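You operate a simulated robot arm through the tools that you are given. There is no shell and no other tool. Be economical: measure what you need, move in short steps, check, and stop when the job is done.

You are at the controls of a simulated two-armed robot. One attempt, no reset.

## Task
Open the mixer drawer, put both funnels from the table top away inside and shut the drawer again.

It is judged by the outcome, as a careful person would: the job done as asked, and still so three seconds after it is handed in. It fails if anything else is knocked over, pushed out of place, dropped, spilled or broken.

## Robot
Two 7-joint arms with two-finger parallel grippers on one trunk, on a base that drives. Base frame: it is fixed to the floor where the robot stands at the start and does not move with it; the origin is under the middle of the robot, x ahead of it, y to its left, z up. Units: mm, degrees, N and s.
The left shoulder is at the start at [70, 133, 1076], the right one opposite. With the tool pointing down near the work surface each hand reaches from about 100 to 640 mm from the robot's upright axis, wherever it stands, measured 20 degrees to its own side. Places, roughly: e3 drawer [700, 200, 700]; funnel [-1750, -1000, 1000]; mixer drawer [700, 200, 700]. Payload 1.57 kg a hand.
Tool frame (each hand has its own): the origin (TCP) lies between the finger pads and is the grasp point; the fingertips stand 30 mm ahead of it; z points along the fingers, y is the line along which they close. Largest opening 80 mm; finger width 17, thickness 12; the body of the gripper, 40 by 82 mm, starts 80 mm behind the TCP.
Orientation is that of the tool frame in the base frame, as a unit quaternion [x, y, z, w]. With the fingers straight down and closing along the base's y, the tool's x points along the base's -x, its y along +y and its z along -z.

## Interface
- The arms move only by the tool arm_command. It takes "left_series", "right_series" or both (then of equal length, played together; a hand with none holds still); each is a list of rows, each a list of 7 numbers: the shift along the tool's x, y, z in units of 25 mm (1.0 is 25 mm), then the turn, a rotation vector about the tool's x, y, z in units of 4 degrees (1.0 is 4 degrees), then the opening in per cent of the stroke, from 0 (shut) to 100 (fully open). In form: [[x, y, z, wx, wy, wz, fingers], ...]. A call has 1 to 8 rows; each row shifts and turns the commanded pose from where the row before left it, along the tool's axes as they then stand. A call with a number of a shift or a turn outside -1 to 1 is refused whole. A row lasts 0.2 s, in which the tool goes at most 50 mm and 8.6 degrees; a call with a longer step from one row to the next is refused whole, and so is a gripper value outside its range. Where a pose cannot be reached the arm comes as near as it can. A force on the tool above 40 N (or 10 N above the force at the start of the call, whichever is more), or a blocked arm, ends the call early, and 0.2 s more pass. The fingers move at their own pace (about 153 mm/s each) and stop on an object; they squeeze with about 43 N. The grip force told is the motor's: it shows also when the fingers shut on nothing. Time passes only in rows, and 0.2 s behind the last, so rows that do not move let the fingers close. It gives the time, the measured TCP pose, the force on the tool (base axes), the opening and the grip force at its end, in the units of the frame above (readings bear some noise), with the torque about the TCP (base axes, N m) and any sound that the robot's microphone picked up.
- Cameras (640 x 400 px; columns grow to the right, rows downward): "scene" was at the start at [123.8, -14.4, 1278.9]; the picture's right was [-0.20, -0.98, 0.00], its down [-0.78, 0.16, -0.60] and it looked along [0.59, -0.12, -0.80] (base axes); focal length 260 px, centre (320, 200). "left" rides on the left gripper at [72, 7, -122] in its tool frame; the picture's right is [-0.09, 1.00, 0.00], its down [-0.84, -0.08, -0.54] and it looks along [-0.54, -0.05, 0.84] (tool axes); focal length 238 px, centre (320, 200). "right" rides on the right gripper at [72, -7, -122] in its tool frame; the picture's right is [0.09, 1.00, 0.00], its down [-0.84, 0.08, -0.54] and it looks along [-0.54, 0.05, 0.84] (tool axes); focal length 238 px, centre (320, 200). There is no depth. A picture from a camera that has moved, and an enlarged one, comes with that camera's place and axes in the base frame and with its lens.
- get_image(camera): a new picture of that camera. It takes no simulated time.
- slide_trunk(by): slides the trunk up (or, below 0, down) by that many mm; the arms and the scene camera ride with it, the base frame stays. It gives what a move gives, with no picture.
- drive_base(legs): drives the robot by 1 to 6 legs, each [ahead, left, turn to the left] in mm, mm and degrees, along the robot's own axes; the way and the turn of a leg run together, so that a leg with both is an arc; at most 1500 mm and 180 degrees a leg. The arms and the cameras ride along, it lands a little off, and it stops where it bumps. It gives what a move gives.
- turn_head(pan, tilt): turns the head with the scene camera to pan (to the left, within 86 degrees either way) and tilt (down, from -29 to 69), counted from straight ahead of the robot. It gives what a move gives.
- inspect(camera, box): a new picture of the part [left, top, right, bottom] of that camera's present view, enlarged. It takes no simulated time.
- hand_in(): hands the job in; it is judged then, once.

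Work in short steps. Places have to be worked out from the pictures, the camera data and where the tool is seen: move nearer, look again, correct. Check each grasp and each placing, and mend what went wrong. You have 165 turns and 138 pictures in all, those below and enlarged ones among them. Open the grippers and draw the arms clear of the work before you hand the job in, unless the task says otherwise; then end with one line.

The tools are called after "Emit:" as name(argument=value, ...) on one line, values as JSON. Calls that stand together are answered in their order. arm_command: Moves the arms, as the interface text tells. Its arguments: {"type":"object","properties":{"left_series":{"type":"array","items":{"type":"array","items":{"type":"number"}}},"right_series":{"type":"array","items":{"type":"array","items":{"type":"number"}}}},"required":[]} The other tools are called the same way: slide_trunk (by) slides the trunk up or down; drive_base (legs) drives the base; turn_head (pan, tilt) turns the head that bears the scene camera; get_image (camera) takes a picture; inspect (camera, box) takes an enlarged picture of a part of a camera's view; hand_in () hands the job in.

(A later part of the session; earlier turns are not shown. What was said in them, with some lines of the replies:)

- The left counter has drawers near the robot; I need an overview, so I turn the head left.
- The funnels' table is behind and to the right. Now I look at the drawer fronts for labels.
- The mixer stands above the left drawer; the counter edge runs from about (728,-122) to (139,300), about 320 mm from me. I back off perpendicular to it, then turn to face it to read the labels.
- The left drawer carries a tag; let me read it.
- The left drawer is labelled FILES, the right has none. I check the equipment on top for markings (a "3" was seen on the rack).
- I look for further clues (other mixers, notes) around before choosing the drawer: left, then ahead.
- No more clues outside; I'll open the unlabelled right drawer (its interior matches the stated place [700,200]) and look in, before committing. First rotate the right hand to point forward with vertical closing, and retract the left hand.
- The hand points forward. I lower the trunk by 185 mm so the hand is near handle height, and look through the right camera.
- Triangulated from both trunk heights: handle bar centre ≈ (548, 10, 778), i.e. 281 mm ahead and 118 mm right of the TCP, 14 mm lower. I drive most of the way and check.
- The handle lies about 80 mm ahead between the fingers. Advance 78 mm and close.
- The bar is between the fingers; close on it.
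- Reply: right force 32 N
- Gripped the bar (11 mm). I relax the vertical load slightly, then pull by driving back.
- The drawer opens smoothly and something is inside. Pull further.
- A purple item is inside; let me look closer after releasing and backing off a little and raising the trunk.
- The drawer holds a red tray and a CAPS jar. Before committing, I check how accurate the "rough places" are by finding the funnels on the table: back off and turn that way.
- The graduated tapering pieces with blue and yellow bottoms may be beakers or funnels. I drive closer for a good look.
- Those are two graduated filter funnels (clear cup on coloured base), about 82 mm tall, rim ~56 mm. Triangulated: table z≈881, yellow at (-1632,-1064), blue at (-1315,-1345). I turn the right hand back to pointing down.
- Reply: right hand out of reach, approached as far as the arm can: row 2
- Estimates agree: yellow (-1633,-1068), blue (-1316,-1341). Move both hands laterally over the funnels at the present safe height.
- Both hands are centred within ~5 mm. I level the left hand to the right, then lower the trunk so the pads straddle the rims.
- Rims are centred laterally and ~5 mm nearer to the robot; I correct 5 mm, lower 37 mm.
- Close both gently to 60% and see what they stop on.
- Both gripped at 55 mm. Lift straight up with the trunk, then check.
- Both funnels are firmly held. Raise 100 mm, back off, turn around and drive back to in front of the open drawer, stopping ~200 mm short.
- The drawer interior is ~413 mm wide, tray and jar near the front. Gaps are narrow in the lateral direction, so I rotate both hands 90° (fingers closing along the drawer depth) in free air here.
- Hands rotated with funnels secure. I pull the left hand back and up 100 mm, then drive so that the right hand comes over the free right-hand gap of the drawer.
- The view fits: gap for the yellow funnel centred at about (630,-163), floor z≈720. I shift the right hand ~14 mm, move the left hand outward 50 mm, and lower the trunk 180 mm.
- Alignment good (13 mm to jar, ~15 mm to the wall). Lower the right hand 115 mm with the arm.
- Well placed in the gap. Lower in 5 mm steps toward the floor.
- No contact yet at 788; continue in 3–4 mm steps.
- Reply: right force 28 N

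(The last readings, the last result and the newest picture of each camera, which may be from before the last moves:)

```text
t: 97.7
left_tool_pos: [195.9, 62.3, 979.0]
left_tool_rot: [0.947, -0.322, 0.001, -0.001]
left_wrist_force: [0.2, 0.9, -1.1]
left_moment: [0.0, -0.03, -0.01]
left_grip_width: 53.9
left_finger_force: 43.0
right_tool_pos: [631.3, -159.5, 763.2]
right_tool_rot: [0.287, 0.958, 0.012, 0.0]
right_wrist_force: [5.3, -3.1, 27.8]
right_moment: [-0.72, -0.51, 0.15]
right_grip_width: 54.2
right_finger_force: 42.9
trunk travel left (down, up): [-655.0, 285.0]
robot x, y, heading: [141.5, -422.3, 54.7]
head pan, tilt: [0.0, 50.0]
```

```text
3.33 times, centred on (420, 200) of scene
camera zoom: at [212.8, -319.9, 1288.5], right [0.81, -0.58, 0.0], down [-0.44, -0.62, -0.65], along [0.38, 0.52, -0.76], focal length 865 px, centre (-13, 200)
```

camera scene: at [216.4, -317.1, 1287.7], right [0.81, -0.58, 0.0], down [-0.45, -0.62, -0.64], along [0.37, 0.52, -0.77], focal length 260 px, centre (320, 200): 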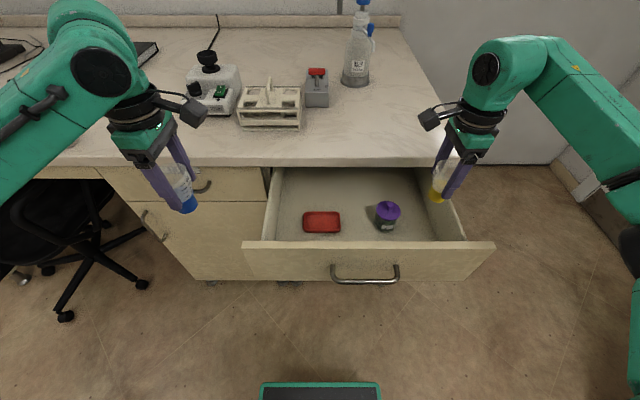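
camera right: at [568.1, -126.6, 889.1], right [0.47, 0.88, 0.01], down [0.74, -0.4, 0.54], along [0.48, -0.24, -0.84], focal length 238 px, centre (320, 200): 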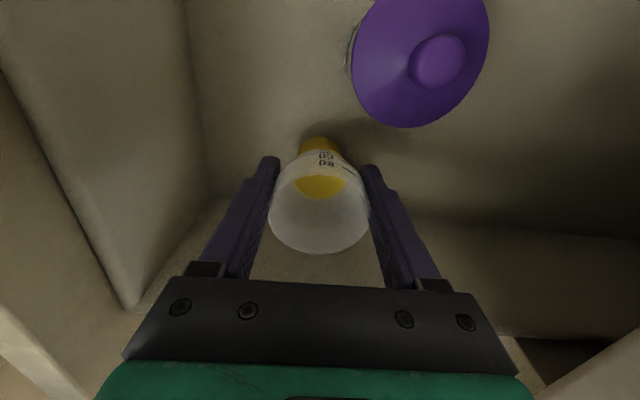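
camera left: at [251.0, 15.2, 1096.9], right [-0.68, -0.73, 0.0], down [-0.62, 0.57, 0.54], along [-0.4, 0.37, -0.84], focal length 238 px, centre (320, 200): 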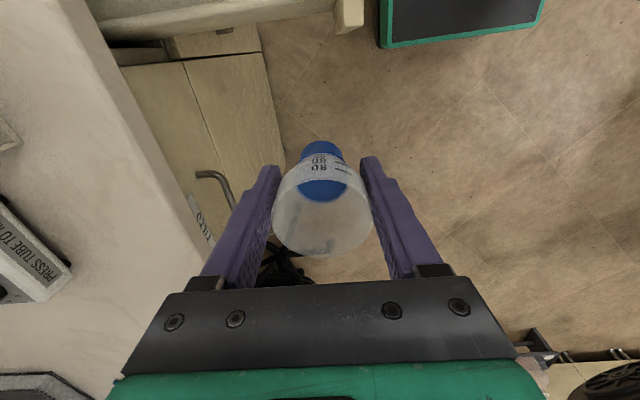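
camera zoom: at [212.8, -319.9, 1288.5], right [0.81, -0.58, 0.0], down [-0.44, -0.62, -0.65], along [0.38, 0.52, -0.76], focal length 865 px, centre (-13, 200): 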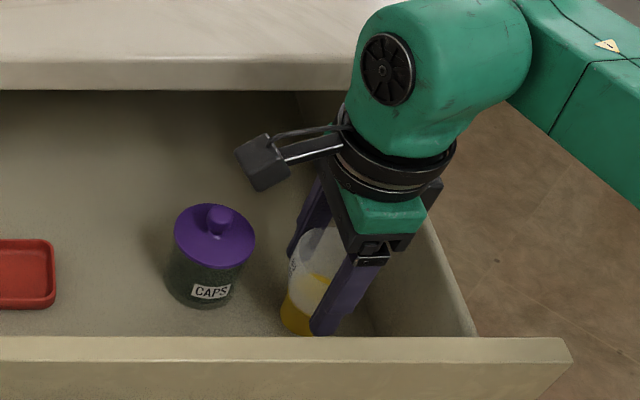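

Contact at z 763 (28 N): funnel rests on the floor (z≈699). Ease up 3 mm and open to 85% gently.

Emit:
arm_command(right_series=[[0, 0, -0.12, 0, 0, 0, 60], [0, 0, 0, 0, 0, 0, 66], [0, 0, 0, 0, 0, 0, 72], [0, 0, 0, 0, 0, 0, 85], [0, 0, 0, 0, 0, 0, 90]])

Emit:
get_image(camera="right")

Emit:
inspect(camera="scene", box=[340, 140, 500, 260])

```text
t: 98.9
left_tool_pos: [197.8, 65.5, 976.3]
left_tool_rot: [0.947, -0.322, 0.0, -0.001]
left_wrist_force: [0.7, 0.1, -1.1]
left_moment: [-0.04, -0.02, 0.0]
left_grip_width: 54.1
left_finger_force: 42.9
right_tool_pos: [632.3, -159.2, 760.6]
right_tool_rot: [0.286, 0.958, 0.006, -0.002]
right_wrist_force: [0.4, 0.0, 0.5]
right_moment: [-0.02, -0.02, 0.01]
right_grip_width: 72.0
right_finger_force: 0.1
trunk travel left (down, up): [-655.0, 285.0]
robot x, y, heading: [140.9, -420.2, 54.5]
head pan, tilt: [0.0, 50.0]
```

```text
77 pictures are left
camera right: at [568.4, -125.6, 883.7], right [0.47, 0.88, 0.01], down [0.74, -0.4, 0.54], along [0.48, -0.24, -0.84], focal length 238 px, centre (320, 200)
```

right: 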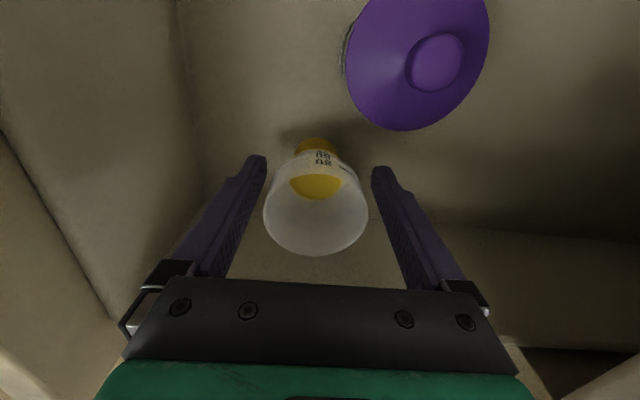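

```text
3.33 times, centred on (420, 200) of scene
camera zoom: at [216.7, -316.7, 1287.5], right [0.81, -0.58, 0.0], down [-0.45, -0.62, -0.64], along [0.37, 0.52, -0.77], focal length 865 px, centre (-13, 200)
```

zoom: 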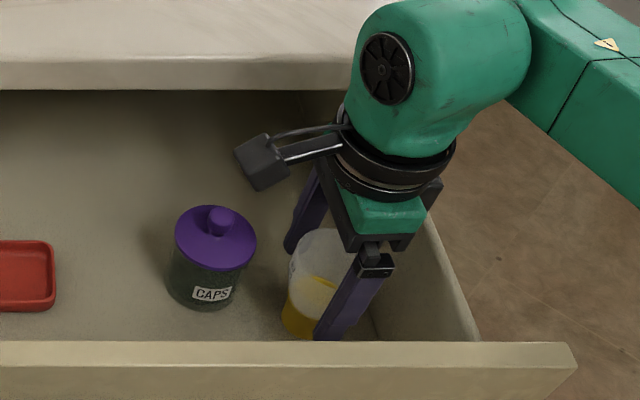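

The yellow funnel stands free. Raise the right hand straight up.

Emit:
arm_command(right_series=[[0, 0, -0.4, 0, 0, 0, 90], [0, 0, -0.6, 0, 0, 0, 90], [0, 0, -1, 0, 0, 0, 90], [0, 0, -1, 0, 0, 0, 90], [0, 0, -1, 0, 0, 0, 90], [0, 0, -1, 0, 0, 0, 90], [0, 0, -1, 0, 0, 0, 90], [0, 0, -1, 0, 0, 0, 90]])

Emit:
get_image(camera="scene")

```text
t: 100.7
left_tool_pos: [197.9, 64.1, 976.3]
left_tool_rot: [0.947, -0.322, 0.0, 0.0]
left_wrist_force: [0.3, -0.1, -0.9]
left_moment: [-0.02, -0.03, 0.01]
left_grip_width: 54.0
left_finger_force: 42.6
right_tool_pos: [630.6, -160.3, 937.6]
right_tool_rot: [0.286, 0.958, 0.008, 0.0]
right_wrist_force: [0.1, 0.7, -0.5]
right_moment: [0.0, -0.01, 0.02]
right_grip_width: 71.9
right_finger_force: 0.0
trunk travel left (down, up): [-655.0, 285.0]
robot x, y, heading: [141.8, -420.7, 54.4]
head pan, tilt: [0.0, 50.0]
```

```text
75 pictures are left
camera scene: at [215.9, -317.1, 1287.6], right [0.81, -0.58, 0.0], down [-0.44, -0.62, -0.64], along [0.37, 0.52, -0.77], focal length 260 px, centre (320, 200)
```

scene: 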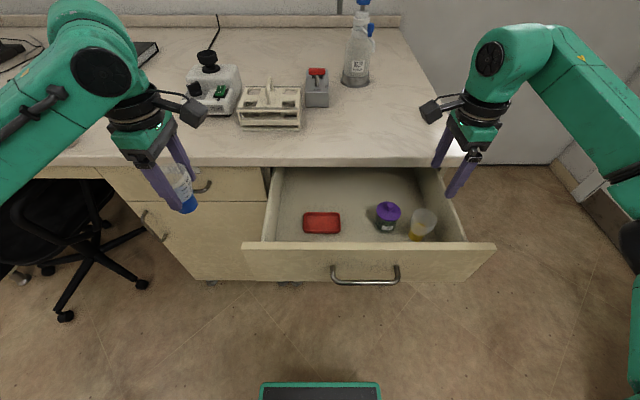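

Yellow stands well beside the CAPS jar. The blue one fits between tray and jar, centre about n=225, r=452 → (498,-81). I shift the robot 200 mm right, then move the left hand over it.

Emit:
drive_base(legs=[[0, -200, 0]])

Emit:
arm_command(left_series=[[0.8, -0.35, 0, 0, 0, 0, 60], [0.8, -0.35, 0, 0, 0, 0, 60], [0.8, -0.35, 0, 0, 0, 0, 60], [0.8, -0.35, 0, 0, 0, 0, 60], [0.8, -0.35, 0, 0, 0, 0, 60], [0.8, -0.35, 0, 0, 0, 0, 60], [0.35, -0.2, 0, 0, 0, 0, 60]])

Emit:
get_image(camera="left")

Emit:
get_image(camera="scene")

```text
t: 102.3
left_tool_pos: [360.6, -51.8, 976.8]
left_tool_rot: [0.947, -0.321, 0.001, 0.0]
left_wrist_force: [-0.5, -0.6, -1.0]
left_moment: [-0.01, 0.04, 0.0]
left_grip_width: 54.1
left_finger_force: 43.4
right_tool_pos: [794.0, -276.5, 937.6]
right_tool_rot: [0.286, 0.958, 0.007, 0.0]
right_wrist_force: [0.0, 0.1, -0.3]
right_moment: [0.01, 0.02, 0.01]
right_grip_width: 71.8
right_finger_force: 0.0
trunk travel left (down, up): [-655.0, 285.0]
robot x, y, heading: [305.1, -535.5, 54.6]
head pan, tilt: [0.0, 50.0]
```

```text
t: 103.9
left_tool_pos: [499.4, -84.2, 975.1]
left_tool_rot: [0.948, -0.32, 0.0, 0.0]
left_wrist_force: [0.2, 0.5, -1.1]
left_moment: [-0.02, 0.02, -0.01]
left_grip_width: 54.0
left_finger_force: 43.3
right_tool_pos: [793.7, -274.7, 937.3]
right_tool_rot: [0.285, 0.958, 0.008, -0.001]
right_wrist_force: [0.1, 0.2, -0.8]
right_moment: [0.0, 0.02, -0.01]
right_grip_width: 72.1
right_finger_force: 0.1
trunk travel left (down, up): [-655.0, 285.0]
robot x, y, heading: [303.4, -538.0, 54.6]
head pan, tilt: [0.0, 50.0]
```

```text
74 pictures are left
camera left: at [551.8, -132.9, 1094.4], right [-0.68, -0.74, 0.0], down [-0.62, 0.57, 0.54], along [-0.4, 0.37, -0.84], focal length 238 px, centre (320, 200)
```

left: 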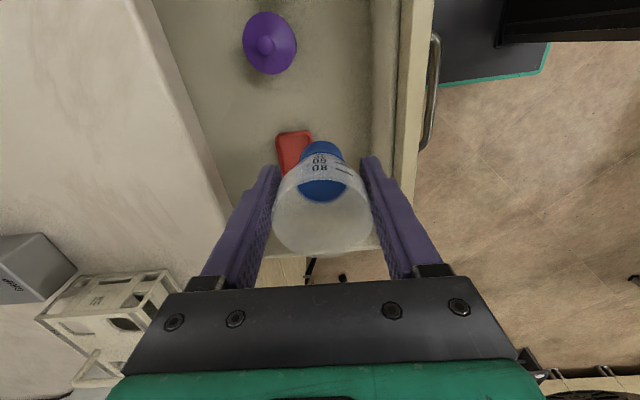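

```text
73 pictures are left
camera scene: at [380.2, -433.5, 1287.6], right [0.82, -0.58, 0.0], down [-0.44, -0.62, -0.64], along [0.37, 0.52, -0.77], focal length 260 px, centre (320, 200)
```

scene: 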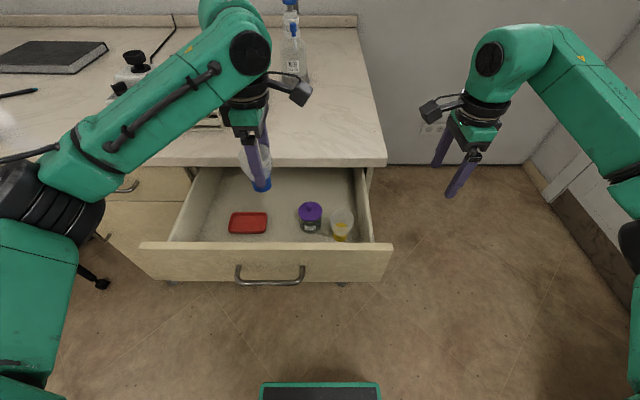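

Left hand is centred over the gap (n=223, r=455; tray edge 411, jar edge ~502). Lower 190 mm with the arm.

Emit:
arm_command(left_series=[[0, 0, 0.9, 0, 0, 0, 60], [0, 0, 0.9, 0, 0, 0, 60], [0, 0, 0.9, 0, 0, 0, 60], [0, 0, 0.9, 0, 0, 0, 60], [0, 0, 0.9, 0, 0, 0, 60], [0, 0, 0.9, 0, 0, 0, 60]])

Emit:
get_image(camera="left")

Emit:
inspect(camera="scene", box=[190, 140, 382, 260])

```text
t: 105.3
left_tool_pos: [499.6, -84.8, 841.5]
left_tool_rot: [0.947, -0.32, 0.0, 0.0]
left_wrist_force: [-0.1, -0.2, -1.0]
left_moment: [0.0, -0.01, 0.0]
left_grip_width: 53.9
left_finger_force: 43.9
right_tool_pos: [793.6, -275.2, 937.6]
right_tool_rot: [0.286, 0.958, 0.008, -0.001]
right_wrist_force: [0.5, -0.2, 0.0]
right_moment: [-0.01, 0.01, 0.01]
right_grip_width: 72.0
right_finger_force: 0.0
trunk travel left (down, up): [-655.0, 285.0]
robot x, y, heading: [306.8, -537.9, 54.6]
head pan, tilt: [0.0, 50.0]
```

```text
72 pictures are left
camera left: at [551.4, -133.6, 961.1], right [-0.68, -0.74, 0.0], down [-0.62, 0.57, 0.54], along [-0.4, 0.37, -0.84], focal length 238 px, centre (320, 200)
```

left: 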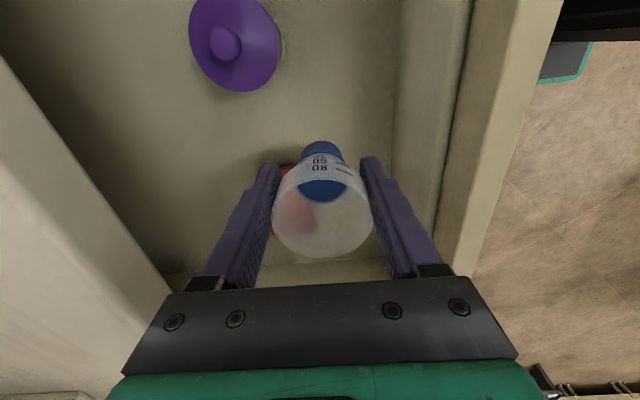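

```text
3.33 times, centred on (286, 200) of scene
camera zoom: at [380.0, -433.2, 1287.6], right [0.82, -0.58, 0.0], down [-0.44, -0.62, -0.64], along [0.37, 0.52, -0.77], focal length 865 px, centre (433, 200)
```

zoom: 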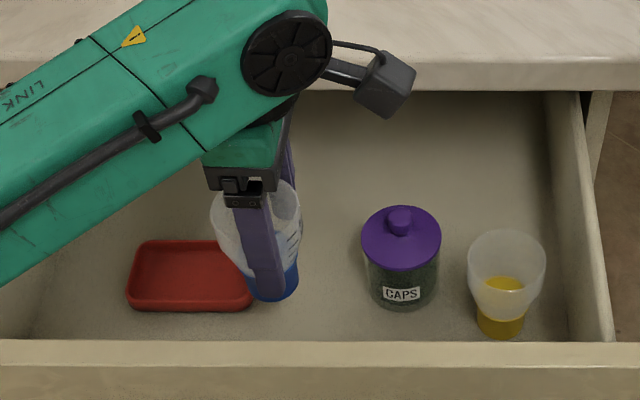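

Emit:
arm_command(left_series=[[0, 0, 0.7, 0, 0, 0, 60], [0, 0, 0.7, 0, 0, 0, 60], [0, 0, 0.6, 0, 0, 0, 60], [0, 0, 0.5, 0, 0, 0, 60], [0, 0, 0, 0, 0, 0, 60]])

Emit:
get_image(camera="left")

Emit:
inspect(camera="scene", box=[190, 140, 382, 260])

```text
t: 106.5
left_tool_pos: [498.2, -85.7, 779.9]
left_tool_rot: [0.947, -0.321, 0.0, 0.0]
left_wrist_force: [0.5, 0.1, -0.1]
left_moment: [0.0, -0.01, 0.02]
left_grip_width: 54.0
left_finger_force: 43.1
right_tool_pos: [794.0, -274.2, 937.3]
right_tool_rot: [0.285, 0.958, 0.007, -0.002]
right_wrist_force: [0.3, -0.7, -0.1]
right_moment: [-0.01, 0.0, 0.02]
right_grip_width: 72.1
right_finger_force: 0.0
trunk travel left (down, up): [-655.0, 285.0]
robot x, y, heading: [308.5, -534.3, 54.6]
head pan, tilt: [0.0, 50.0]
```

```text
70 pictures are left
camera left: at [551.7, -134.6, 899.6], right [-0.68, -0.74, 0.0], down [-0.62, 0.57, 0.54], along [-0.4, 0.37, -0.84], focal length 238 px, centre (320, 200)
```

left: 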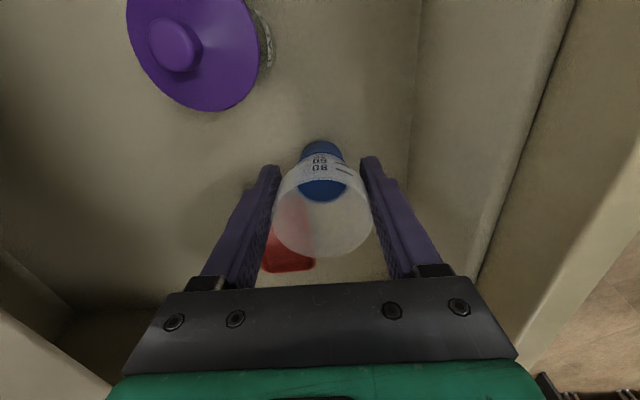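

```text
3.33 times, centred on (286, 200) of scene
camera zoom: at [379.9, -433.6, 1287.6], right [0.82, -0.58, 0.0], down [-0.44, -0.62, -0.64], along [0.37, 0.52, -0.77], focal length 865 px, centre (433, 200)
```

zoom: 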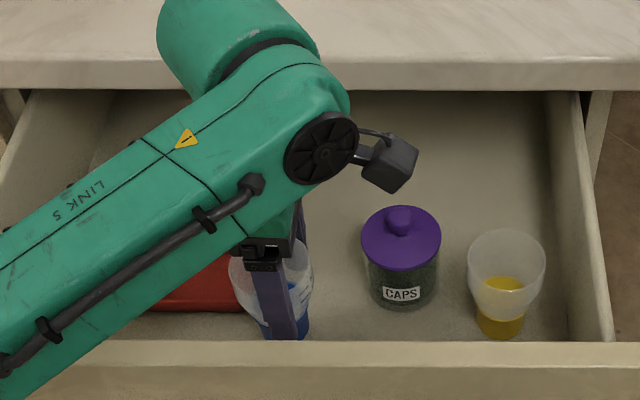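

Emit:
arm_command(left_series=[[0, 0, 0.2, 0, 0, 0, 60], [0, 0, 0.2, 0, 0, 0, 60], [0, 0, 0.12, 0, 0, 0, 60], [0, 0, 0, 0, 0, 0, 60]])

```text
t: 107.5
left_tool_pos: [499.2, -84.6, 766.6]
left_tool_rot: [0.947, -0.32, 0.0, 0.0]
left_wrist_force: [-0.7, 0.1, -1.3]
left_moment: [-0.02, -0.01, 0.02]
left_grip_width: 53.8
left_finger_force: 43.2
right_tool_pos: [794.7, -276.1, 937.3]
right_tool_rot: [0.286, 0.958, 0.008, -0.001]
right_wrist_force: [-0.2, 1.1, 1.0]
right_moment: [-0.02, -0.02, 0.01]
right_grip_width: 72.0
right_finger_force: 0.1
trunk travel left (down, up): [-655.0, 285.0]
robot x, y, heading: [305.1, -540.5, 54.7]
head pan, tilt: [0.0, 50.0]
```

Emit:
arm_command(left_series=[[0, 0, 0.1, 0, 0, 0, 60], [0, 0, 0.1, 0, 0, 0, 60], [0, 0, 0, 0, 0, 0, 60]])

```text
t: 108.3
left_tool_pos: [498.4, -85.4, 763.7]
left_tool_rot: [0.947, -0.32, 0.001, -0.002]
left_wrist_force: [1.3, 1.0, 15.3]
left_moment: [0.01, 0.27, -0.02]
left_grip_width: 53.8
left_finger_force: 43.0
right_tool_pos: [794.3, -277.1, 938.4]
right_tool_rot: [0.286, 0.958, 0.009, -0.002]
right_wrist_force: [-0.2, 0.6, -1.1]
right_moment: [-0.01, -0.02, -0.01]
right_grip_width: 72.0
right_finger_force: 0.1
trunk travel left (down, up): [-655.0, 285.0]
robot x, y, heading: [308.9, -536.1, 54.7]
head pan, tilt: [0.0, 50.0]
```

Contact with the floor (15 N). Ease 1.5 mm and open, then look.

Emit:
arm_command(left_series=[[0, 0, -0.06, 0, 0, 0, 60], [0, 0, 0, 0, 0, 0, 66], [0, 0, 0, 0, 0, 0, 72], [0, 0, 0, 0, 0, 0, 85], [0, 0, 0, 0, 0, 0, 90]])

Emit:
get_image(camera="left")

```text
t: 109.5
left_tool_pos: [497.5, -85.6, 762.8]
left_tool_rot: [0.947, -0.32, 0.001, 0.001]
left_wrist_force: [0.4, 0.1, 0.3]
left_moment: [-0.05, -0.03, -0.01]
left_grip_width: 72.0
left_finger_force: 0.1
right_tool_pos: [794.3, -274.8, 937.1]
right_tool_rot: [0.285, 0.958, 0.008, -0.001]
right_wrist_force: [-0.1, -0.5, 0.3]
right_moment: [-0.02, 0.01, -0.01]
right_grip_width: 71.9
right_finger_force: 0.1
trunk travel left (down, up): [-655.0, 285.0]
robot x, y, heading: [308.2, -541.0, 54.7]
head pan, tilt: [0.0, 50.0]
```

```text
68 pictures are left
camera left: at [551.1, -133.8, 883.1], right [-0.68, -0.74, 0.0], down [-0.62, 0.57, 0.54], along [-0.4, 0.37, -0.84], focal length 238 px, centre (320, 200)
```

left: 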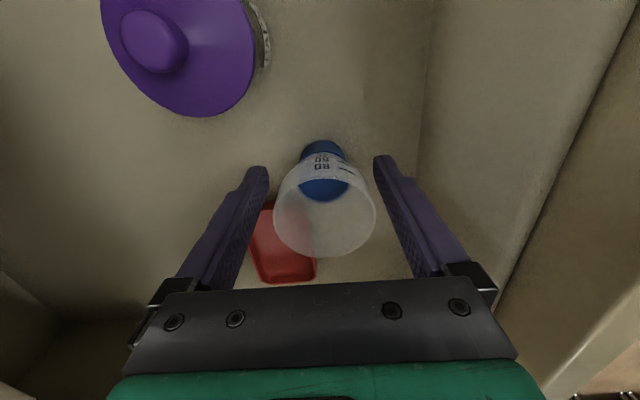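

Released and upright. Raise the left hand straight up.

Emit:
arm_command(left_series=[[0, 0, -0.4, 0, 0, 0, 90], [0, 0, -0.6, 0, 0, 0, 90], [0, 0, -1, 0, 0, 0, 90], [0, 0, -1, 0, 0, 0, 90], [0, 0, -1, 0, 0, 0, 90], [0, 0, -1, 0, 0, 0, 90], [0, 0, -1, 0, 0, 0, 90], [0, 0, -1, 0, 0, 0, 90]])

Emit:
drive_base(legs=[[-300, 0, 0]])

Emit:
get_image(camera="scene")

```text
t: 111.3
left_tool_pos: [497.0, -86.8, 936.7]
left_tool_rot: [0.947, -0.32, -0.001, -0.001]
left_wrist_force: [-0.2, 0.0, 0.4]
left_moment: [0.01, 0.01, 0.02]
left_grip_width: 72.0
left_finger_force: 0.1
right_tool_pos: [793.3, -276.3, 937.8]
right_tool_rot: [0.286, 0.958, 0.007, -0.001]
right_wrist_force: [-0.4, 0.2, 0.0]
right_moment: [-0.03, -0.02, -0.03]
right_grip_width: 71.9
right_finger_force: 0.0
trunk travel left (down, up): [-655.0, 285.0]
robot x, y, heading: [303.4, -539.9, 54.4]
head pan, tilt: [0.0, 50.0]
```

```text
t: 113.3
left_tool_pos: [327.1, -325.0, 937.2]
left_tool_rot: [0.947, -0.32, 0.0, -0.001]
left_wrist_force: [0.9, 0.5, -0.7]
left_moment: [-0.01, -0.02, -0.01]
left_grip_width: 71.9
left_finger_force: 0.1
right_tool_pos: [624.4, -513.7, 936.3]
right_tool_rot: [0.285, 0.958, 0.007, -0.002]
right_wrist_force: [0.5, 0.1, -0.9]
right_moment: [0.03, 0.0, 0.0]
right_grip_width: 71.9
right_finger_force: 0.1
trunk travel left (down, up): [-655.0, 285.0]
robot x, y, heading: [135.6, -774.3, 54.6]
head pan, tilt: [0.0, 50.0]
```

```text
67 pictures are left
camera scene: at [210.2, -672.6, 1287.6], right [0.82, -0.58, 0.0], down [-0.44, -0.62, -0.64], along [0.37, 0.52, -0.77], focal length 260 px, centre (320, 200)
```

scene: 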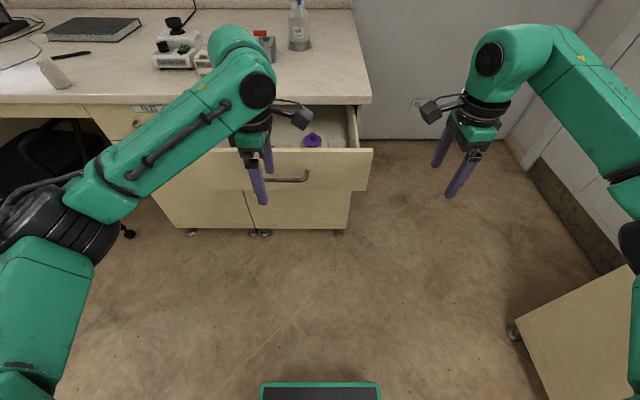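

Both funnels are in. Now I turn the left hand to point forward (for pushing the drawer shut), closing its fingers, and retract/raise the right hand meanwhile.

Emit:
arm_command(left_series=[[0, 0, 0, 1, 0, 0, 0], [0, 0, 0, 1, 0, 0, 0], [0, 0, 0, 1, 0, 0, 0], [0, 0, 0, 1, 0, 0, 0], [0, 0, 0, 1, 0, 0, 0], [0, 0, 0, 1, 0, 0, 0], [0, 0, 0, 1, 0, 0, 0], [0, 0, 0, 1, 0, 0, 0]], right_series=[[0, -1, -0.5, 0, 0, 0, 90], [0, -1, -0.5, 0, 0, 0, 90], [0, -1, -0.5, 0, 0, 0, 90], [0, -1, -0.5, 0, 0, 0, 90], [0, -1, -0.5, 0, 0, 0, 90], [0, -1, -0.5, 0, 0, 0, 90], [0, -0.5, 0, 0, 0, 0, 90], [0, 0, 0, 0, 0, 0, 90]])

Emit:
arm_command(left_series=[[0, 0, 0, 1, 0, 0, 0], [0, 0, 0, 1, 0, 0, 0], [0, 0, 0, 1, 0, 0, 0], [0, 0, 0, 1, 0, 0, 0], [0, 0, 0, 1, 0, 0, 0], [0, 0, 0, 1, 0, 0, 0], [0, 0, 0, 1, 0, 0, 0], [0, 0, 0, 1, 0, 0, 0]])

Emit:
arm_command(left_series=[[0, 0, 0, 1, 0, 0, 0], [0, 0, 0, 1, 0, 0, 0], [0, 0, 0, 1, 0, 0, 0], [0, 0, 0, 1, 0, 0, 0], [0, 0, 0, 1, 0, 0, 0], [0, 0, 0, 1, 0, 0, 0], [0, 0, 0, 0.5, 0, 0, 0]])

Emit:
slide_trunk(by=-165)

Emit:
get_image(camera="scene")

```text
t: 115.1
left_tool_pos: [326.6, -326.1, 937.8]
left_tool_rot: [0.91, -0.308, 0.089, -0.262]
left_wrist_force: [0.8, 0.3, -0.6]
left_moment: [-0.06, 0.01, 0.03]
left_grip_width: 0.0
left_finger_force: 21.2
right_tool_pos: [535.6, -653.3, 1009.0]
right_tool_rot: [0.286, 0.958, 0.007, -0.001]
right_wrist_force: [0.0, -0.6, -0.2]
right_moment: [-0.01, 0.03, 0.03]
right_grip_width: 71.8
right_finger_force: 0.0
trunk travel left (down, up): [-655.0, 285.0]
robot x, y, heading: [138.5, -777.6, 54.5]
head pan, tilt: [0.0, 50.0]
```

```text
t: 116.9
left_tool_pos: [327.4, -325.8, 938.2]
left_tool_rot: [0.803, -0.272, 0.17, -0.503]
left_wrist_force: [0.6, -1.1, -0.9]
left_moment: [0.0, 0.01, -0.02]
left_grip_width: 0.0
left_finger_force: 21.1
right_tool_pos: [535.7, -652.2, 1008.7]
right_tool_rot: [0.286, 0.958, 0.008, -0.002]
right_wrist_force: [0.5, -1.1, 0.1]
right_moment: [0.02, -0.01, 0.01]
right_grip_width: 72.0
right_finger_force: 0.0
trunk travel left (down, up): [-655.0, 285.0]
robot x, y, heading: [132.1, -774.5, 54.6]
head pan, tilt: [0.0, 50.0]
```

```text
t: 118.5
left_tool_pos: [327.4, -325.3, 939.7]
left_tool_rot: [-0.668, 0.226, -0.227, 0.671]
left_wrist_force: [0.5, 0.5, 0.2]
left_moment: [-0.01, 0.02, 0.02]
left_grip_width: 0.0
left_finger_force: 20.7
right_tool_pos: [534.9, -653.2, 1009.2]
right_tool_rot: [0.286, 0.958, 0.008, -0.002]
right_wrist_force: [-1.1, -0.2, 0.0]
right_moment: [0.04, 0.02, 0.0]
right_grip_width: 71.8
right_finger_force: 0.2
trunk travel left (down, up): [-655.0, 285.0]
robot x, y, heading: [136.8, -779.1, 54.6]
head pan, tilt: [0.0, 50.0]
```

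```text
t: 120.4
left_tool_pos: [327.7, -324.0, 773.3]
left_tool_rot: [0.67, -0.227, 0.226, -0.67]
left_wrist_force: [0.4, -0.2, 0.0]
left_moment: [0.0, 0.02, 0.01]
left_grip_width: 0.1
left_finger_force: 22.1
right_tool_pos: [535.9, -653.3, 843.0]
right_tool_rot: [0.285, 0.959, 0.008, -0.001]
right_wrist_force: [0.1, 0.0, -1.2]
right_moment: [0.01, 0.02, -0.02]
right_grip_width: 72.0
right_finger_force: 0.0
trunk travel left (down, up): [-490.0, 450.0]
robot x, y, heading: [137.4, -776.5, 54.8]
head pan, tilt: [0.0, 50.0]
```

```text
66 pictures are left
camera scene: at [209.8, -673.0, 1122.7], right [0.82, -0.58, 0.0], down [-0.44, -0.62, -0.64], along [0.37, 0.52, -0.77], focal length 260 px, centre (320, 200)
```

scene: 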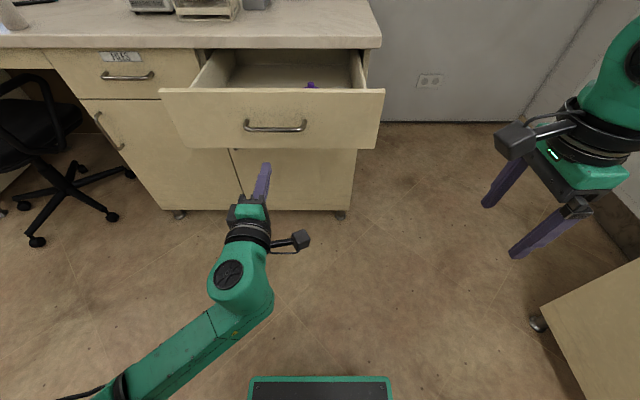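

I'll push on the panel below the handle: lower the fist 35 mm, centre it, and drive in steadily.

Emit:
arm_command(left_series=[[-0.3, 0.7, 0, 0, 0, 0, 0], [-0.26, 0.7, 0, 0, 0, 0, 0]])

Emit:
drive_base(legs=[[130, 0, 0]])

Emit:
get_image(camera="scene")

```text
t: 121.0
left_tool_pos: [315.0, -316.8, 738.1]
left_tool_rot: [-0.669, 0.227, -0.226, 0.67]
left_wrist_force: [-0.6, 0.2, 0.4]
left_moment: [0.0, 0.04, 0.01]
left_grip_width: 0.0
left_finger_force: 21.3
right_tool_pos: [535.1, -654.4, 843.4]
right_tool_rot: [0.286, 0.958, 0.008, -0.002]
right_wrist_force: [-0.8, -0.3, 0.2]
right_moment: [0.0, -0.01, 0.02]
right_grip_width: 72.1
right_finger_force: 0.0
trunk travel left (down, up): [-490.0, 450.0]
robot x, y, heading: [135.8, -775.2, 54.7]
head pan, tilt: [0.0, 50.0]
```

```text
t: 122.2
left_tool_pos: [389.8, -212.1, 737.5]
left_tool_rot: [0.67, -0.227, 0.226, -0.67]
left_wrist_force: [0.3, 0.2, 0.2]
left_moment: [0.01, -0.01, -0.02]
left_grip_width: 0.0
left_finger_force: 21.0
right_tool_pos: [610.7, -546.9, 843.7]
right_tool_rot: [0.285, 0.958, 0.007, -0.001]
right_wrist_force: [-0.9, 0.3, 0.1]
right_moment: [0.01, 0.01, 0.02]
right_grip_width: 71.9
right_finger_force: 0.0
trunk travel left (down, up): [-490.0, 450.0]
robot x, y, heading: [210.8, -672.4, 54.5]
head pan, tilt: [0.0, 50.0]
```

```text
65 pictures are left
camera scene: at [284.6, -567.7, 1122.5], right [0.82, -0.58, 0.0], down [-0.44, -0.63, -0.64], along [0.37, 0.52, -0.77], focal length 260 px, centre (320, 200)
```

scene: 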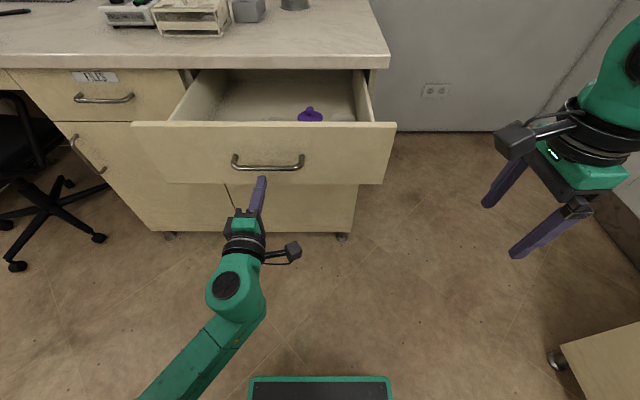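

The tip is just before the panel at z 738 (panel spans ~696–825). Push.

Emit:
drive_base(legs=[[130, 0, 0]])

Emit:
get_image(camera="scene")

```text
t: 123.5
left_tool_pos: [465.1, -106.5, 737.3]
left_tool_rot: [-0.669, 0.226, -0.227, 0.67]
left_wrist_force: [-0.3, 0.3, -0.1]
left_moment: [-0.01, -0.02, -0.04]
left_grip_width: 0.0
left_finger_force: 21.3
right_tool_pos: [685.8, -442.6, 843.2]
right_tool_rot: [0.286, 0.958, 0.006, -0.002]
right_wrist_force: [-0.4, 0.0, 0.0]
right_moment: [-0.01, 0.0, 0.01]
right_grip_width: 72.1
right_finger_force: 0.2
trunk travel left (down, up): [-490.0, 450.0]
robot x, y, heading: [284.7, -566.1, 54.5]
head pan, tilt: [0.0, 50.0]
```

```text
64 pictures are left
camera scene: at [360.1, -461.6, 1122.5], right [0.81, -0.58, 0.0], down [-0.44, -0.62, -0.64], along [0.37, 0.52, -0.77], focal length 260 px, centre (320, 200)
```

scene: 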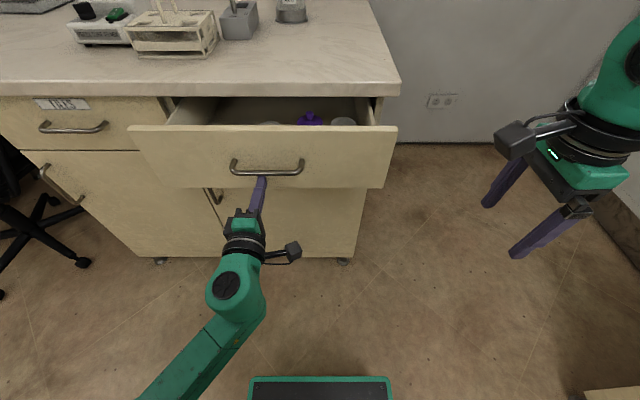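

Closing smoothly, contents upright. Continue 120 mm.

Emit:
drive_base(legs=[[115, 0, 0]])

Emit:
get_image(camera="scene")

```text
t: 124.7
left_tool_pos: [531.9, -12.4, 736.3]
left_tool_rot: [0.671, -0.227, 0.227, -0.669]
left_wrist_force: [0.5, -0.1, -0.3]
left_moment: [0.02, 0.0, -0.01]
left_grip_width: 0.0
left_finger_force: 21.0
right_tool_pos: [752.5, -348.7, 842.0]
right_tool_rot: [0.286, 0.958, 0.007, -0.001]
right_wrist_force: [-0.4, -0.1, 0.0]
right_moment: [-0.02, -0.01, -0.01]
right_grip_width: 72.1
right_finger_force: 0.2
trunk travel left (down, up): [-490.0, 450.0]
robot x, y, heading: [352.8, -475.9, 54.2]
head pan, tilt: [0.0, 50.0]
```

```text
63 pictures are left
camera scene: at [426.8, -368.0, 1122.5], right [0.81, -0.58, 0.0], down [-0.44, -0.62, -0.64], along [0.37, 0.52, -0.77], focal length 260 px, centre (320, 200)
```

scene: 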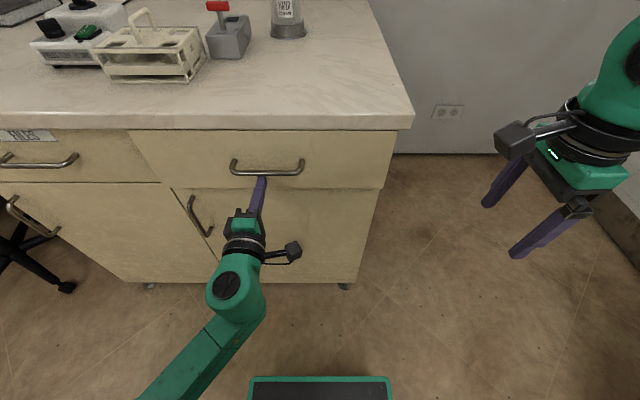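

About 25 mm remain; finish with the arm in small steps until it blocks.

Emit:
arm_command(left_series=[[0, 0, 0.3, 0, 0, 0, 0], [0, 0, 0.3, 0, 0, 0, 0], [0, 0, 0.3, 0, 0, 0, 0], [0, 0, 0.3, 0, 0, 0, 0], [0, 0, 0.3, 0, 0, 0, 0], [0, 0, 0.2, 0, 0, 0, 0]])

Emit:
get_image(camera="scene")

```text
t: 126.2
left_tool_pos: [553.9, 15.7, 737.1]
left_tool_rot: [0.67, -0.227, 0.227, -0.669]
left_wrist_force: [-17.2, -19.9, 3.2]
left_moment: [0.05, -0.17, 0.27]
left_grip_width: 0.0
left_finger_force: 21.0
right_tool_pos: [748.3, -353.9, 845.2]
right_tool_rot: [0.286, 0.958, 0.009, 0.0]
right_wrist_force: [0.1, 0.3, 0.1]
right_moment: [-0.01, -0.01, 0.0]
right_grip_width: 72.1
right_finger_force: 0.1
trunk travel left (down, up): [-490.0, 450.0]
robot x, y, heading: [349.8, -475.4, 54.7]
head pan, tilt: [0.0, 50.0]
stopped in row 6 (left hand): the force on the tool passed its limit at 46 N (the readings are from after the stop); the commanded pose is now the measured one
```

```text
62 pictures are left
camera scene: at [421.8, -374.1, 1123.5], right [0.82, -0.58, 0.0], down [-0.44, -0.62, -0.65], along [0.37, 0.53, -0.76], focal length 260 px, centre (320, 200)
```

scene: 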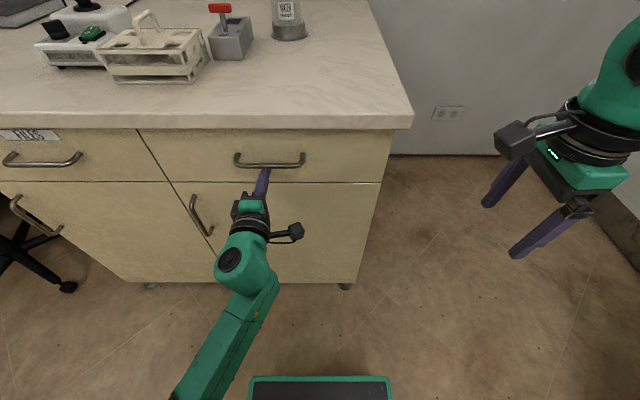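

The drawer is shut flush. To be sure of the drawer's identity (FILES drawer lies under the mixer), I'll gently test whether the FILES drawer opens at all and what it holds: back off, shift left 452 mm, raise the hand to handle height with fingers open.

Emit:
drive_base(legs=[[-120, 0, 0], [0, 452, 0]])

Emit:
arm_command(left_series=[[0, -0.7, 0, 0, 0, 0, 100], [0, -0.7, 0, 0, 0, 0, 100], [0, 0, 0, 0, 0, 0, 100]])

Emit:
get_image(camera="scene")

Emit:
get_image(camera="left")

```text
t: 129.8
left_tool_pos: [127.3, 179.4, 733.2]
left_tool_rot: [0.672, -0.228, 0.226, -0.667]
left_wrist_force: [0.4, 0.1, 0.1]
left_moment: [-0.01, -0.01, 0.02]
left_grip_width: 0.2
left_finger_force: 21.3
right_tool_pos: [321.8, -190.0, 843.7]
right_tool_rot: [0.287, 0.958, 0.008, 0.0]
right_wrist_force: [1.1, -0.1, 0.3]
right_moment: [0.0, -0.01, 0.01]
right_grip_width: 72.1
right_finger_force: 0.0
trunk travel left (down, up): [-490.0, 450.0]
robot x, y, heading: [-79.9, -309.5, 54.4]
head pan, tilt: [0.0, 50.0]
```

```text
t: 130.6
left_tool_pos: [126.0, 178.8, 770.0]
left_tool_rot: [0.671, -0.229, 0.227, -0.667]
left_wrist_force: [0.4, -0.6, 0.2]
left_moment: [0.01, 0.02, 0.03]
left_grip_width: 80.0
left_finger_force: 0.1
right_tool_pos: [321.9, -190.6, 843.9]
right_tool_rot: [0.287, 0.958, 0.007, -0.001]
right_wrist_force: [-0.1, 0.5, 1.2]
right_moment: [0.02, 0.0, -0.02]
right_grip_width: 71.7
right_finger_force: 0.1
trunk travel left (down, up): [-490.0, 450.0]
robot x, y, heading: [-77.3, -312.2, 54.4]
head pan, tilt: [0.0, 50.0]
```

```text
61 pictures are left
camera scene: at [-3.8, -209.2, 1122.6], right [0.81, -0.58, 0.0], down [-0.45, -0.62, -0.64], along [0.37, 0.52, -0.77], focal length 260 px, centre (320, 200)
```

scene: 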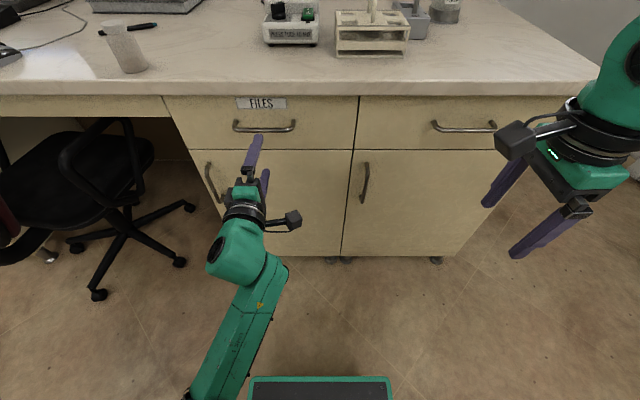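

```text
60 pictures are left
camera left: at [108.8, 39.0, 761.7], right [-0.08, 0.05, -1.0], down [-0.99, 0.08, 0.08], along [0.08, 1.0, 0.04], focal length 238 px, centre (320, 200)
```

left: 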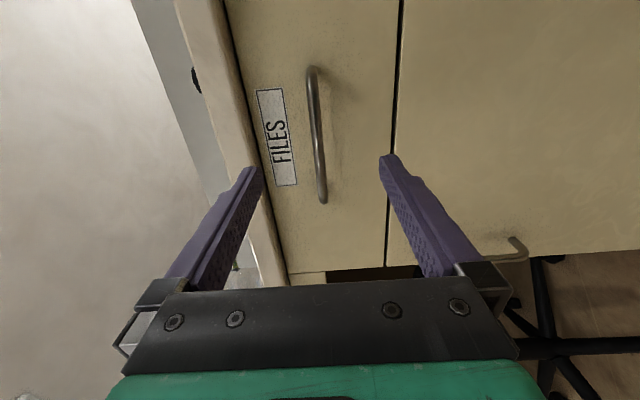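

Aligned with the FILES handle; advance ~103 mm with the arm and close.

Emit:
arm_command(left_series=[[0, 0, 0.8, 0, 0, 0, 100], [0, 0, 0.8, 0, 0, 0, 100], [0, 0, 0.8, 0, 0, 0, 100], [0, 0, 0.8, 0, 0, 0, 100], [0, 0, 0.8, 0, 0, 0, 100], [0, 0, 0, 0, 0, 0, 0], [0, 0, 0, 0, 0, 0, 0], [0, 0, 0, 0, 0, 0, 0]])

Emit:
get_image(camera="left")

```text
t: 132.2
left_tool_pos: [166.4, 273.1, 771.8]
left_tool_rot: [-0.648, 0.266, -0.181, 0.691]
left_wrist_force: [3.2, 1.6, 23.5]
left_moment: [-0.04, -0.57, -0.89]
left_grip_width: 13.4
left_finger_force: 30.3
right_tool_pos: [322.7, -190.3, 842.5]
right_tool_rot: [0.287, 0.958, 0.009, -0.001]
right_wrist_force: [0.3, 0.6, 0.1]
right_moment: [-0.07, -0.01, -0.01]
right_grip_width: 72.0
right_finger_force: 0.0
trunk travel left (down, up): [-490.0, 450.0]
robot x, y, heading: [-76.8, -311.3, 54.7]
head pan, tilt: [0.0, 50.0]
stopped in row 8 (left hand): the force on the tool passed its limit at 41 N (the readings are from after the stop); the commanded pose is now the measured one
```

```text
59 pictures are left
camera left: at [149.1, 133.7, 750.8], right [-0.17, 0.15, -0.97], down [-0.98, 0.06, 0.18], along [0.08, 0.99, 0.14], focal length 238 px, centre (320, 200)
```

left: 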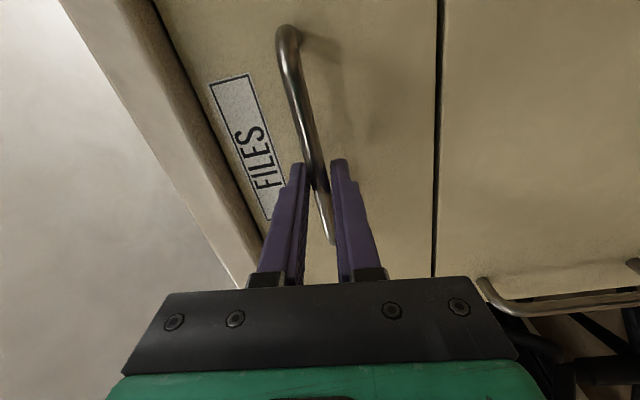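

Gripped the bar. Pull gently 30 mm with the arm.

Emit:
arm_command(left_series=[[0, 0, -0.4, 0, 0, 0, 0], [0, 0, -0.4, 0, 0, 0, 0], [0, 0, -0.4, 0, 0, 0, 0], [0, 0, -0.4, 0, 0, 0, 0]])

Emit:
get_image(camera="scene")

```text
t: 133.2
left_tool_pos: [138.5, 247.2, 771.5]
left_tool_rot: [-0.641, 0.283, -0.159, 0.696]
left_wrist_force: [22.2, -15.6, 5.9]
left_moment: [-0.3, -0.52, -0.14]
left_grip_width: 14.8
left_finger_force: 30.5
right_tool_pos: [323.7, -193.9, 842.2]
right_tool_rot: [0.287, 0.958, 0.009, -0.004]
right_wrist_force: [0.2, 0.0, -1.1]
right_moment: [-0.02, 0.02, 0.01]
right_grip_width: 71.9
right_finger_force: 0.1
trunk travel left (down, up): [-490.0, 450.0]
robot x, y, heading: [-80.5, -313.8, 54.6]
head pan, tilt: [0.0, 50.0]
```

```text
58 pictures are left
camera scene: at [0.0, -213.4, 1122.8], right [0.81, -0.58, -0.01], down [-0.45, -0.62, -0.64], along [0.37, 0.53, -0.77], focal length 260 px, centre (320, 200)
```

scene: 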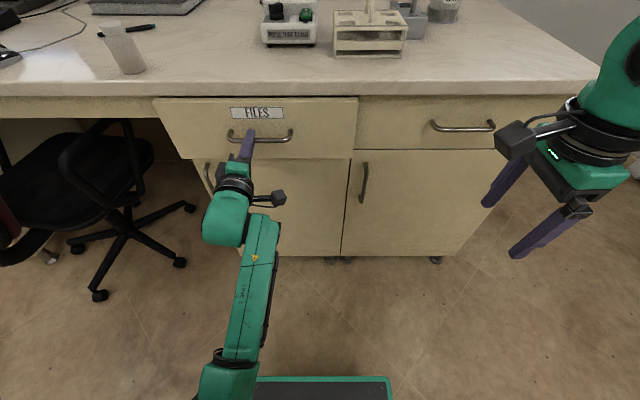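

It does open, so there are two real drawers. Pull further by driving back to see its contents.

Emit:
drive_base(legs=[[-170, 0, 0]])

Emit:
get_image(camera="scene")

```text
t: 134.7
left_tool_pos: [38.4, 108.5, 770.8]
left_tool_rot: [-0.639, 0.283, -0.162, 0.696]
left_wrist_force: [1.2, 0.0, 24.7]
left_moment: [-0.12, -0.57, 0.63]
left_grip_width: 14.5
left_finger_force: 31.1
right_tool_pos: [222.8, -332.4, 844.6]
right_tool_rot: [0.29, 0.957, 0.01, -0.001]
right_wrist_force: [0.2, -0.7, 0.5]
right_moment: [0.04, -0.01, 0.0]
right_grip_width: 72.0
right_finger_force: 0.1
trunk travel left (down, up): [-490.0, 450.0]
robot x, y, heading: [-176.3, -450.6, 54.1]
head pan, tilt: [0.0, 50.0]
```

```text
57 pictures are left
camera scene: at [-103.4, -350.6, 1123.4], right [0.81, -0.59, 0.0], down [-0.45, -0.62, -0.65], along [0.38, 0.52, -0.76], focal length 260 px, centre (320, 200)
```

scene: 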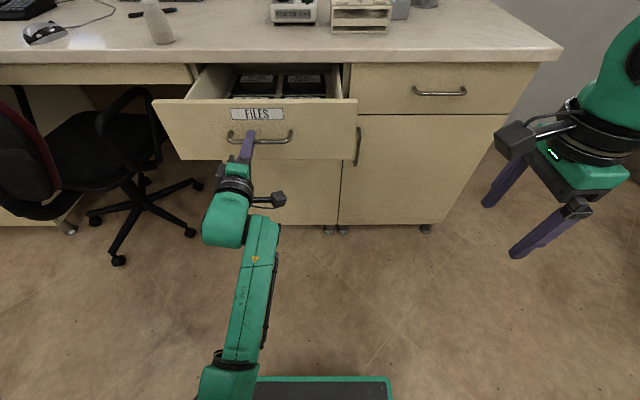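

Emit:
inspect(camera="scene", box=[170, 50, 370, 175])

```text
3.20 times, centred on (270, 112) of scene
camera zoom: at [-103.4, -350.6, 1123.4], right [0.81, -0.59, 0.0], down [-0.45, -0.62, -0.65], along [0.38, 0.52, -0.76], focal length 830 px, centre (480, 480)
```

zoom: 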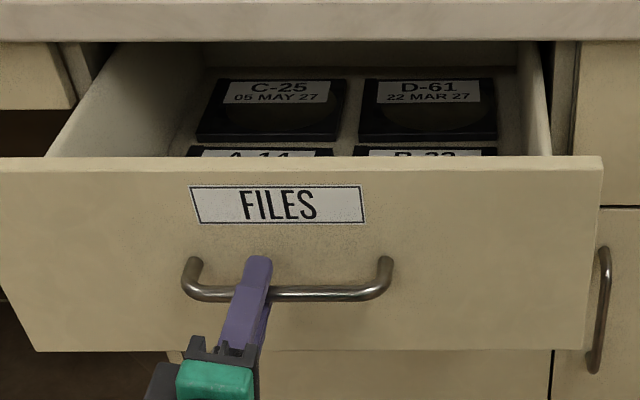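

The FILES drawer is packed with dated archive boxes — no place for funnels; the right drawer with lab items was the right one. Now I shut FILES again: drive forward 190 mm while holding the bar.

Emit:
drive_base(legs=[[190, 0, 0]])

Emit:
arm_command(left_series=[[0, 0, 0.3, 0, 0, 0, 0], [0, 0, 0.3, 0, 0, 0, 0], [0, 0, 0.3, 0, 0, 0, 0], [0, 0, 0.3, 0, 0, 0, 0], [0, 0, 0.2, 0, 0, 0, 0]])

Emit:
get_image(camera="scene")

```text
t: 136.2
left_tool_pos: [151.9, 267.4, 771.2]
left_tool_rot: [-0.639, 0.283, -0.161, 0.697]
left_wrist_force: [0.8, -1.4, 18.5]
left_moment: [-0.19, -0.63, -0.18]
left_grip_width: 14.7
left_finger_force: 30.3
right_tool_pos: [338.9, -173.6, 843.3]
right_tool_rot: [0.29, 0.957, 0.009, 0.0]
right_wrist_force: [0.5, 0.9, -0.4]
right_moment: [0.0, 0.02, 0.0]
right_grip_width: 72.3
right_finger_force: 0.0
trunk travel left (down, up): [-490.0, 450.0]
robot x, y, heading: [-63.6, -293.1, 53.8]
head pan, tilt: [0.0, 50.0]
```

```text
t: 137.5
left_tool_pos: [159.5, 296.8, 771.0]
left_tool_rot: [-0.622, 0.312, -0.132, 0.706]
left_wrist_force: [-2.1, -15.1, 15.5]
left_moment: [-0.36, -0.5, -0.73]
left_grip_width: 16.7
left_finger_force: 31.5
right_tool_pos: [336.8, -175.9, 845.6]
right_tool_rot: [0.291, 0.957, 0.011, 0.0]
right_wrist_force: [0.2, 0.3, -0.9]
right_moment: [-0.02, 0.0, -0.01]
right_grip_width: 72.2
right_finger_force: 0.1
trunk travel left (down, up): [-490.0, 450.0]
robot x, y, heading: [-61.5, -294.1, 53.9]
head pan, tilt: [0.0, 50.0]
stopped in row 5 (left hand): the force on the tool passed its limit at 47 N (the readings are from after the stop); the commanded pose is now the measured one
```

```text
55 pictures are left
camera scene: at [10.4, -194.7, 1123.2], right [0.81, -0.59, 0.0], down [-0.45, -0.62, -0.65], along [0.38, 0.52, -0.76], focal length 260 px, centre (320, 200)
```

scene: 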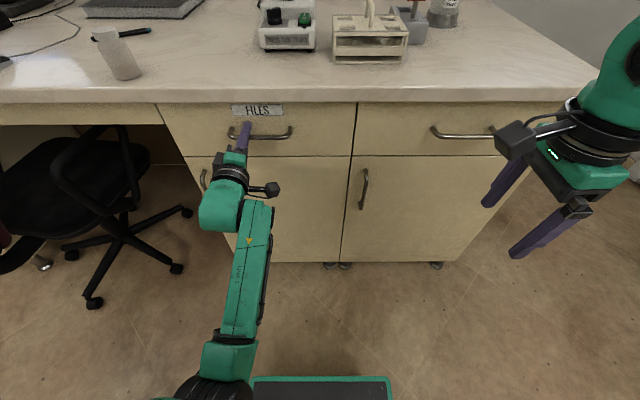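

It appears shut. Release the bar, back off straight, and verify both drawers.

Emit:
arm_command(left_series=[[0, 0, 0, 0, 0, 0, 100], [0, 0, 0, 0, 0, 0, 100], [0, 0, 0, 0, 0, 0, 100]])

Emit:
drive_base(legs=[[-250, 0, 0]])

Emit:
inspect(camera="scene", box=[140, 40, 400, 200])

Emit:
get_image(camera="scene")

```text
t: 138.3
left_tool_pos: [158.4, 297.2, 770.3]
left_tool_rot: [-0.625, 0.311, -0.13, 0.704]
left_wrist_force: [-6.1, -25.2, 14.4]
left_moment: [-0.48, 0.14, 0.11]
left_grip_width: 65.1
left_finger_force: 0.0
right_tool_pos: [337.7, -176.8, 844.4]
right_tool_rot: [0.29, 0.957, 0.012, 0.0]
right_wrist_force: [-0.1, -0.6, 0.1]
right_moment: [0.01, 0.0, -0.01]
right_grip_width: 72.0
right_finger_force: 0.1
trunk travel left (down, up): [-490.0, 450.0]
robot x, y, heading: [-66.8, -294.8, 54.0]
head pan, tilt: [0.0, 50.0]
```

```text
t: 140.1
left_tool_pos: [9.4, 96.9, 764.6]
left_tool_rot: [-0.628, 0.311, -0.13, 0.701]
left_wrist_force: [-0.3, 0.5, 0.1]
left_moment: [0.02, 0.0, 0.0]
left_grip_width: 79.8
left_finger_force: 0.1
right_tool_pos: [188.8, -377.8, 842.5]
right_tool_rot: [0.289, 0.957, 0.008, -0.001]
right_wrist_force: [0.7, -0.8, 0.3]
right_moment: [0.01, -0.02, 0.01]
right_grip_width: 72.0
right_finger_force: 0.1
trunk travel left (down, up): [-490.0, 450.0]
robot x, y, heading: [-211.8, -496.9, 53.8]
head pan, tilt: [0.0, 50.0]
```

```text
2.46 times, centred on (270, 120) of scene
camera zoom: at [-136.7, -395.0, 1122.7], right [0.81, -0.59, 0.0], down [-0.45, -0.62, -0.64], along [0.38, 0.52, -0.77], focal length 639 px, centre (443, 397)
```

zoom: 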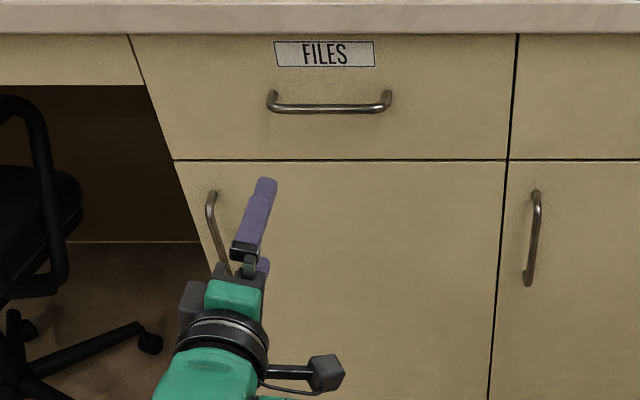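

```text
53 pictures are left
camera scene: at [-136.7, -395.0, 1122.7], right [0.81, -0.59, 0.0], down [-0.45, -0.62, -0.64], along [0.38, 0.52, -0.77], focal length 260 px, centre (320, 200)
```

scene: 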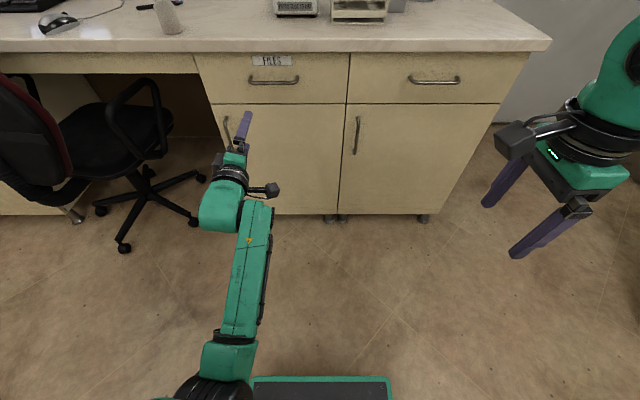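

Both drawers are flush shut, the grippers are open, the arms are clear, and everything on the counter is in place. Handing in.

Emit:
hand_in()

```text
The job is handed in.
```

Both funnels are upright in the unlabelled right-hand drawer, which is shut. I took that to be the mixer drawer: it best matches the given place, though the mixer itself stands over the FILES drawer, which I opened to check, found full of archive boxes, and shut again.
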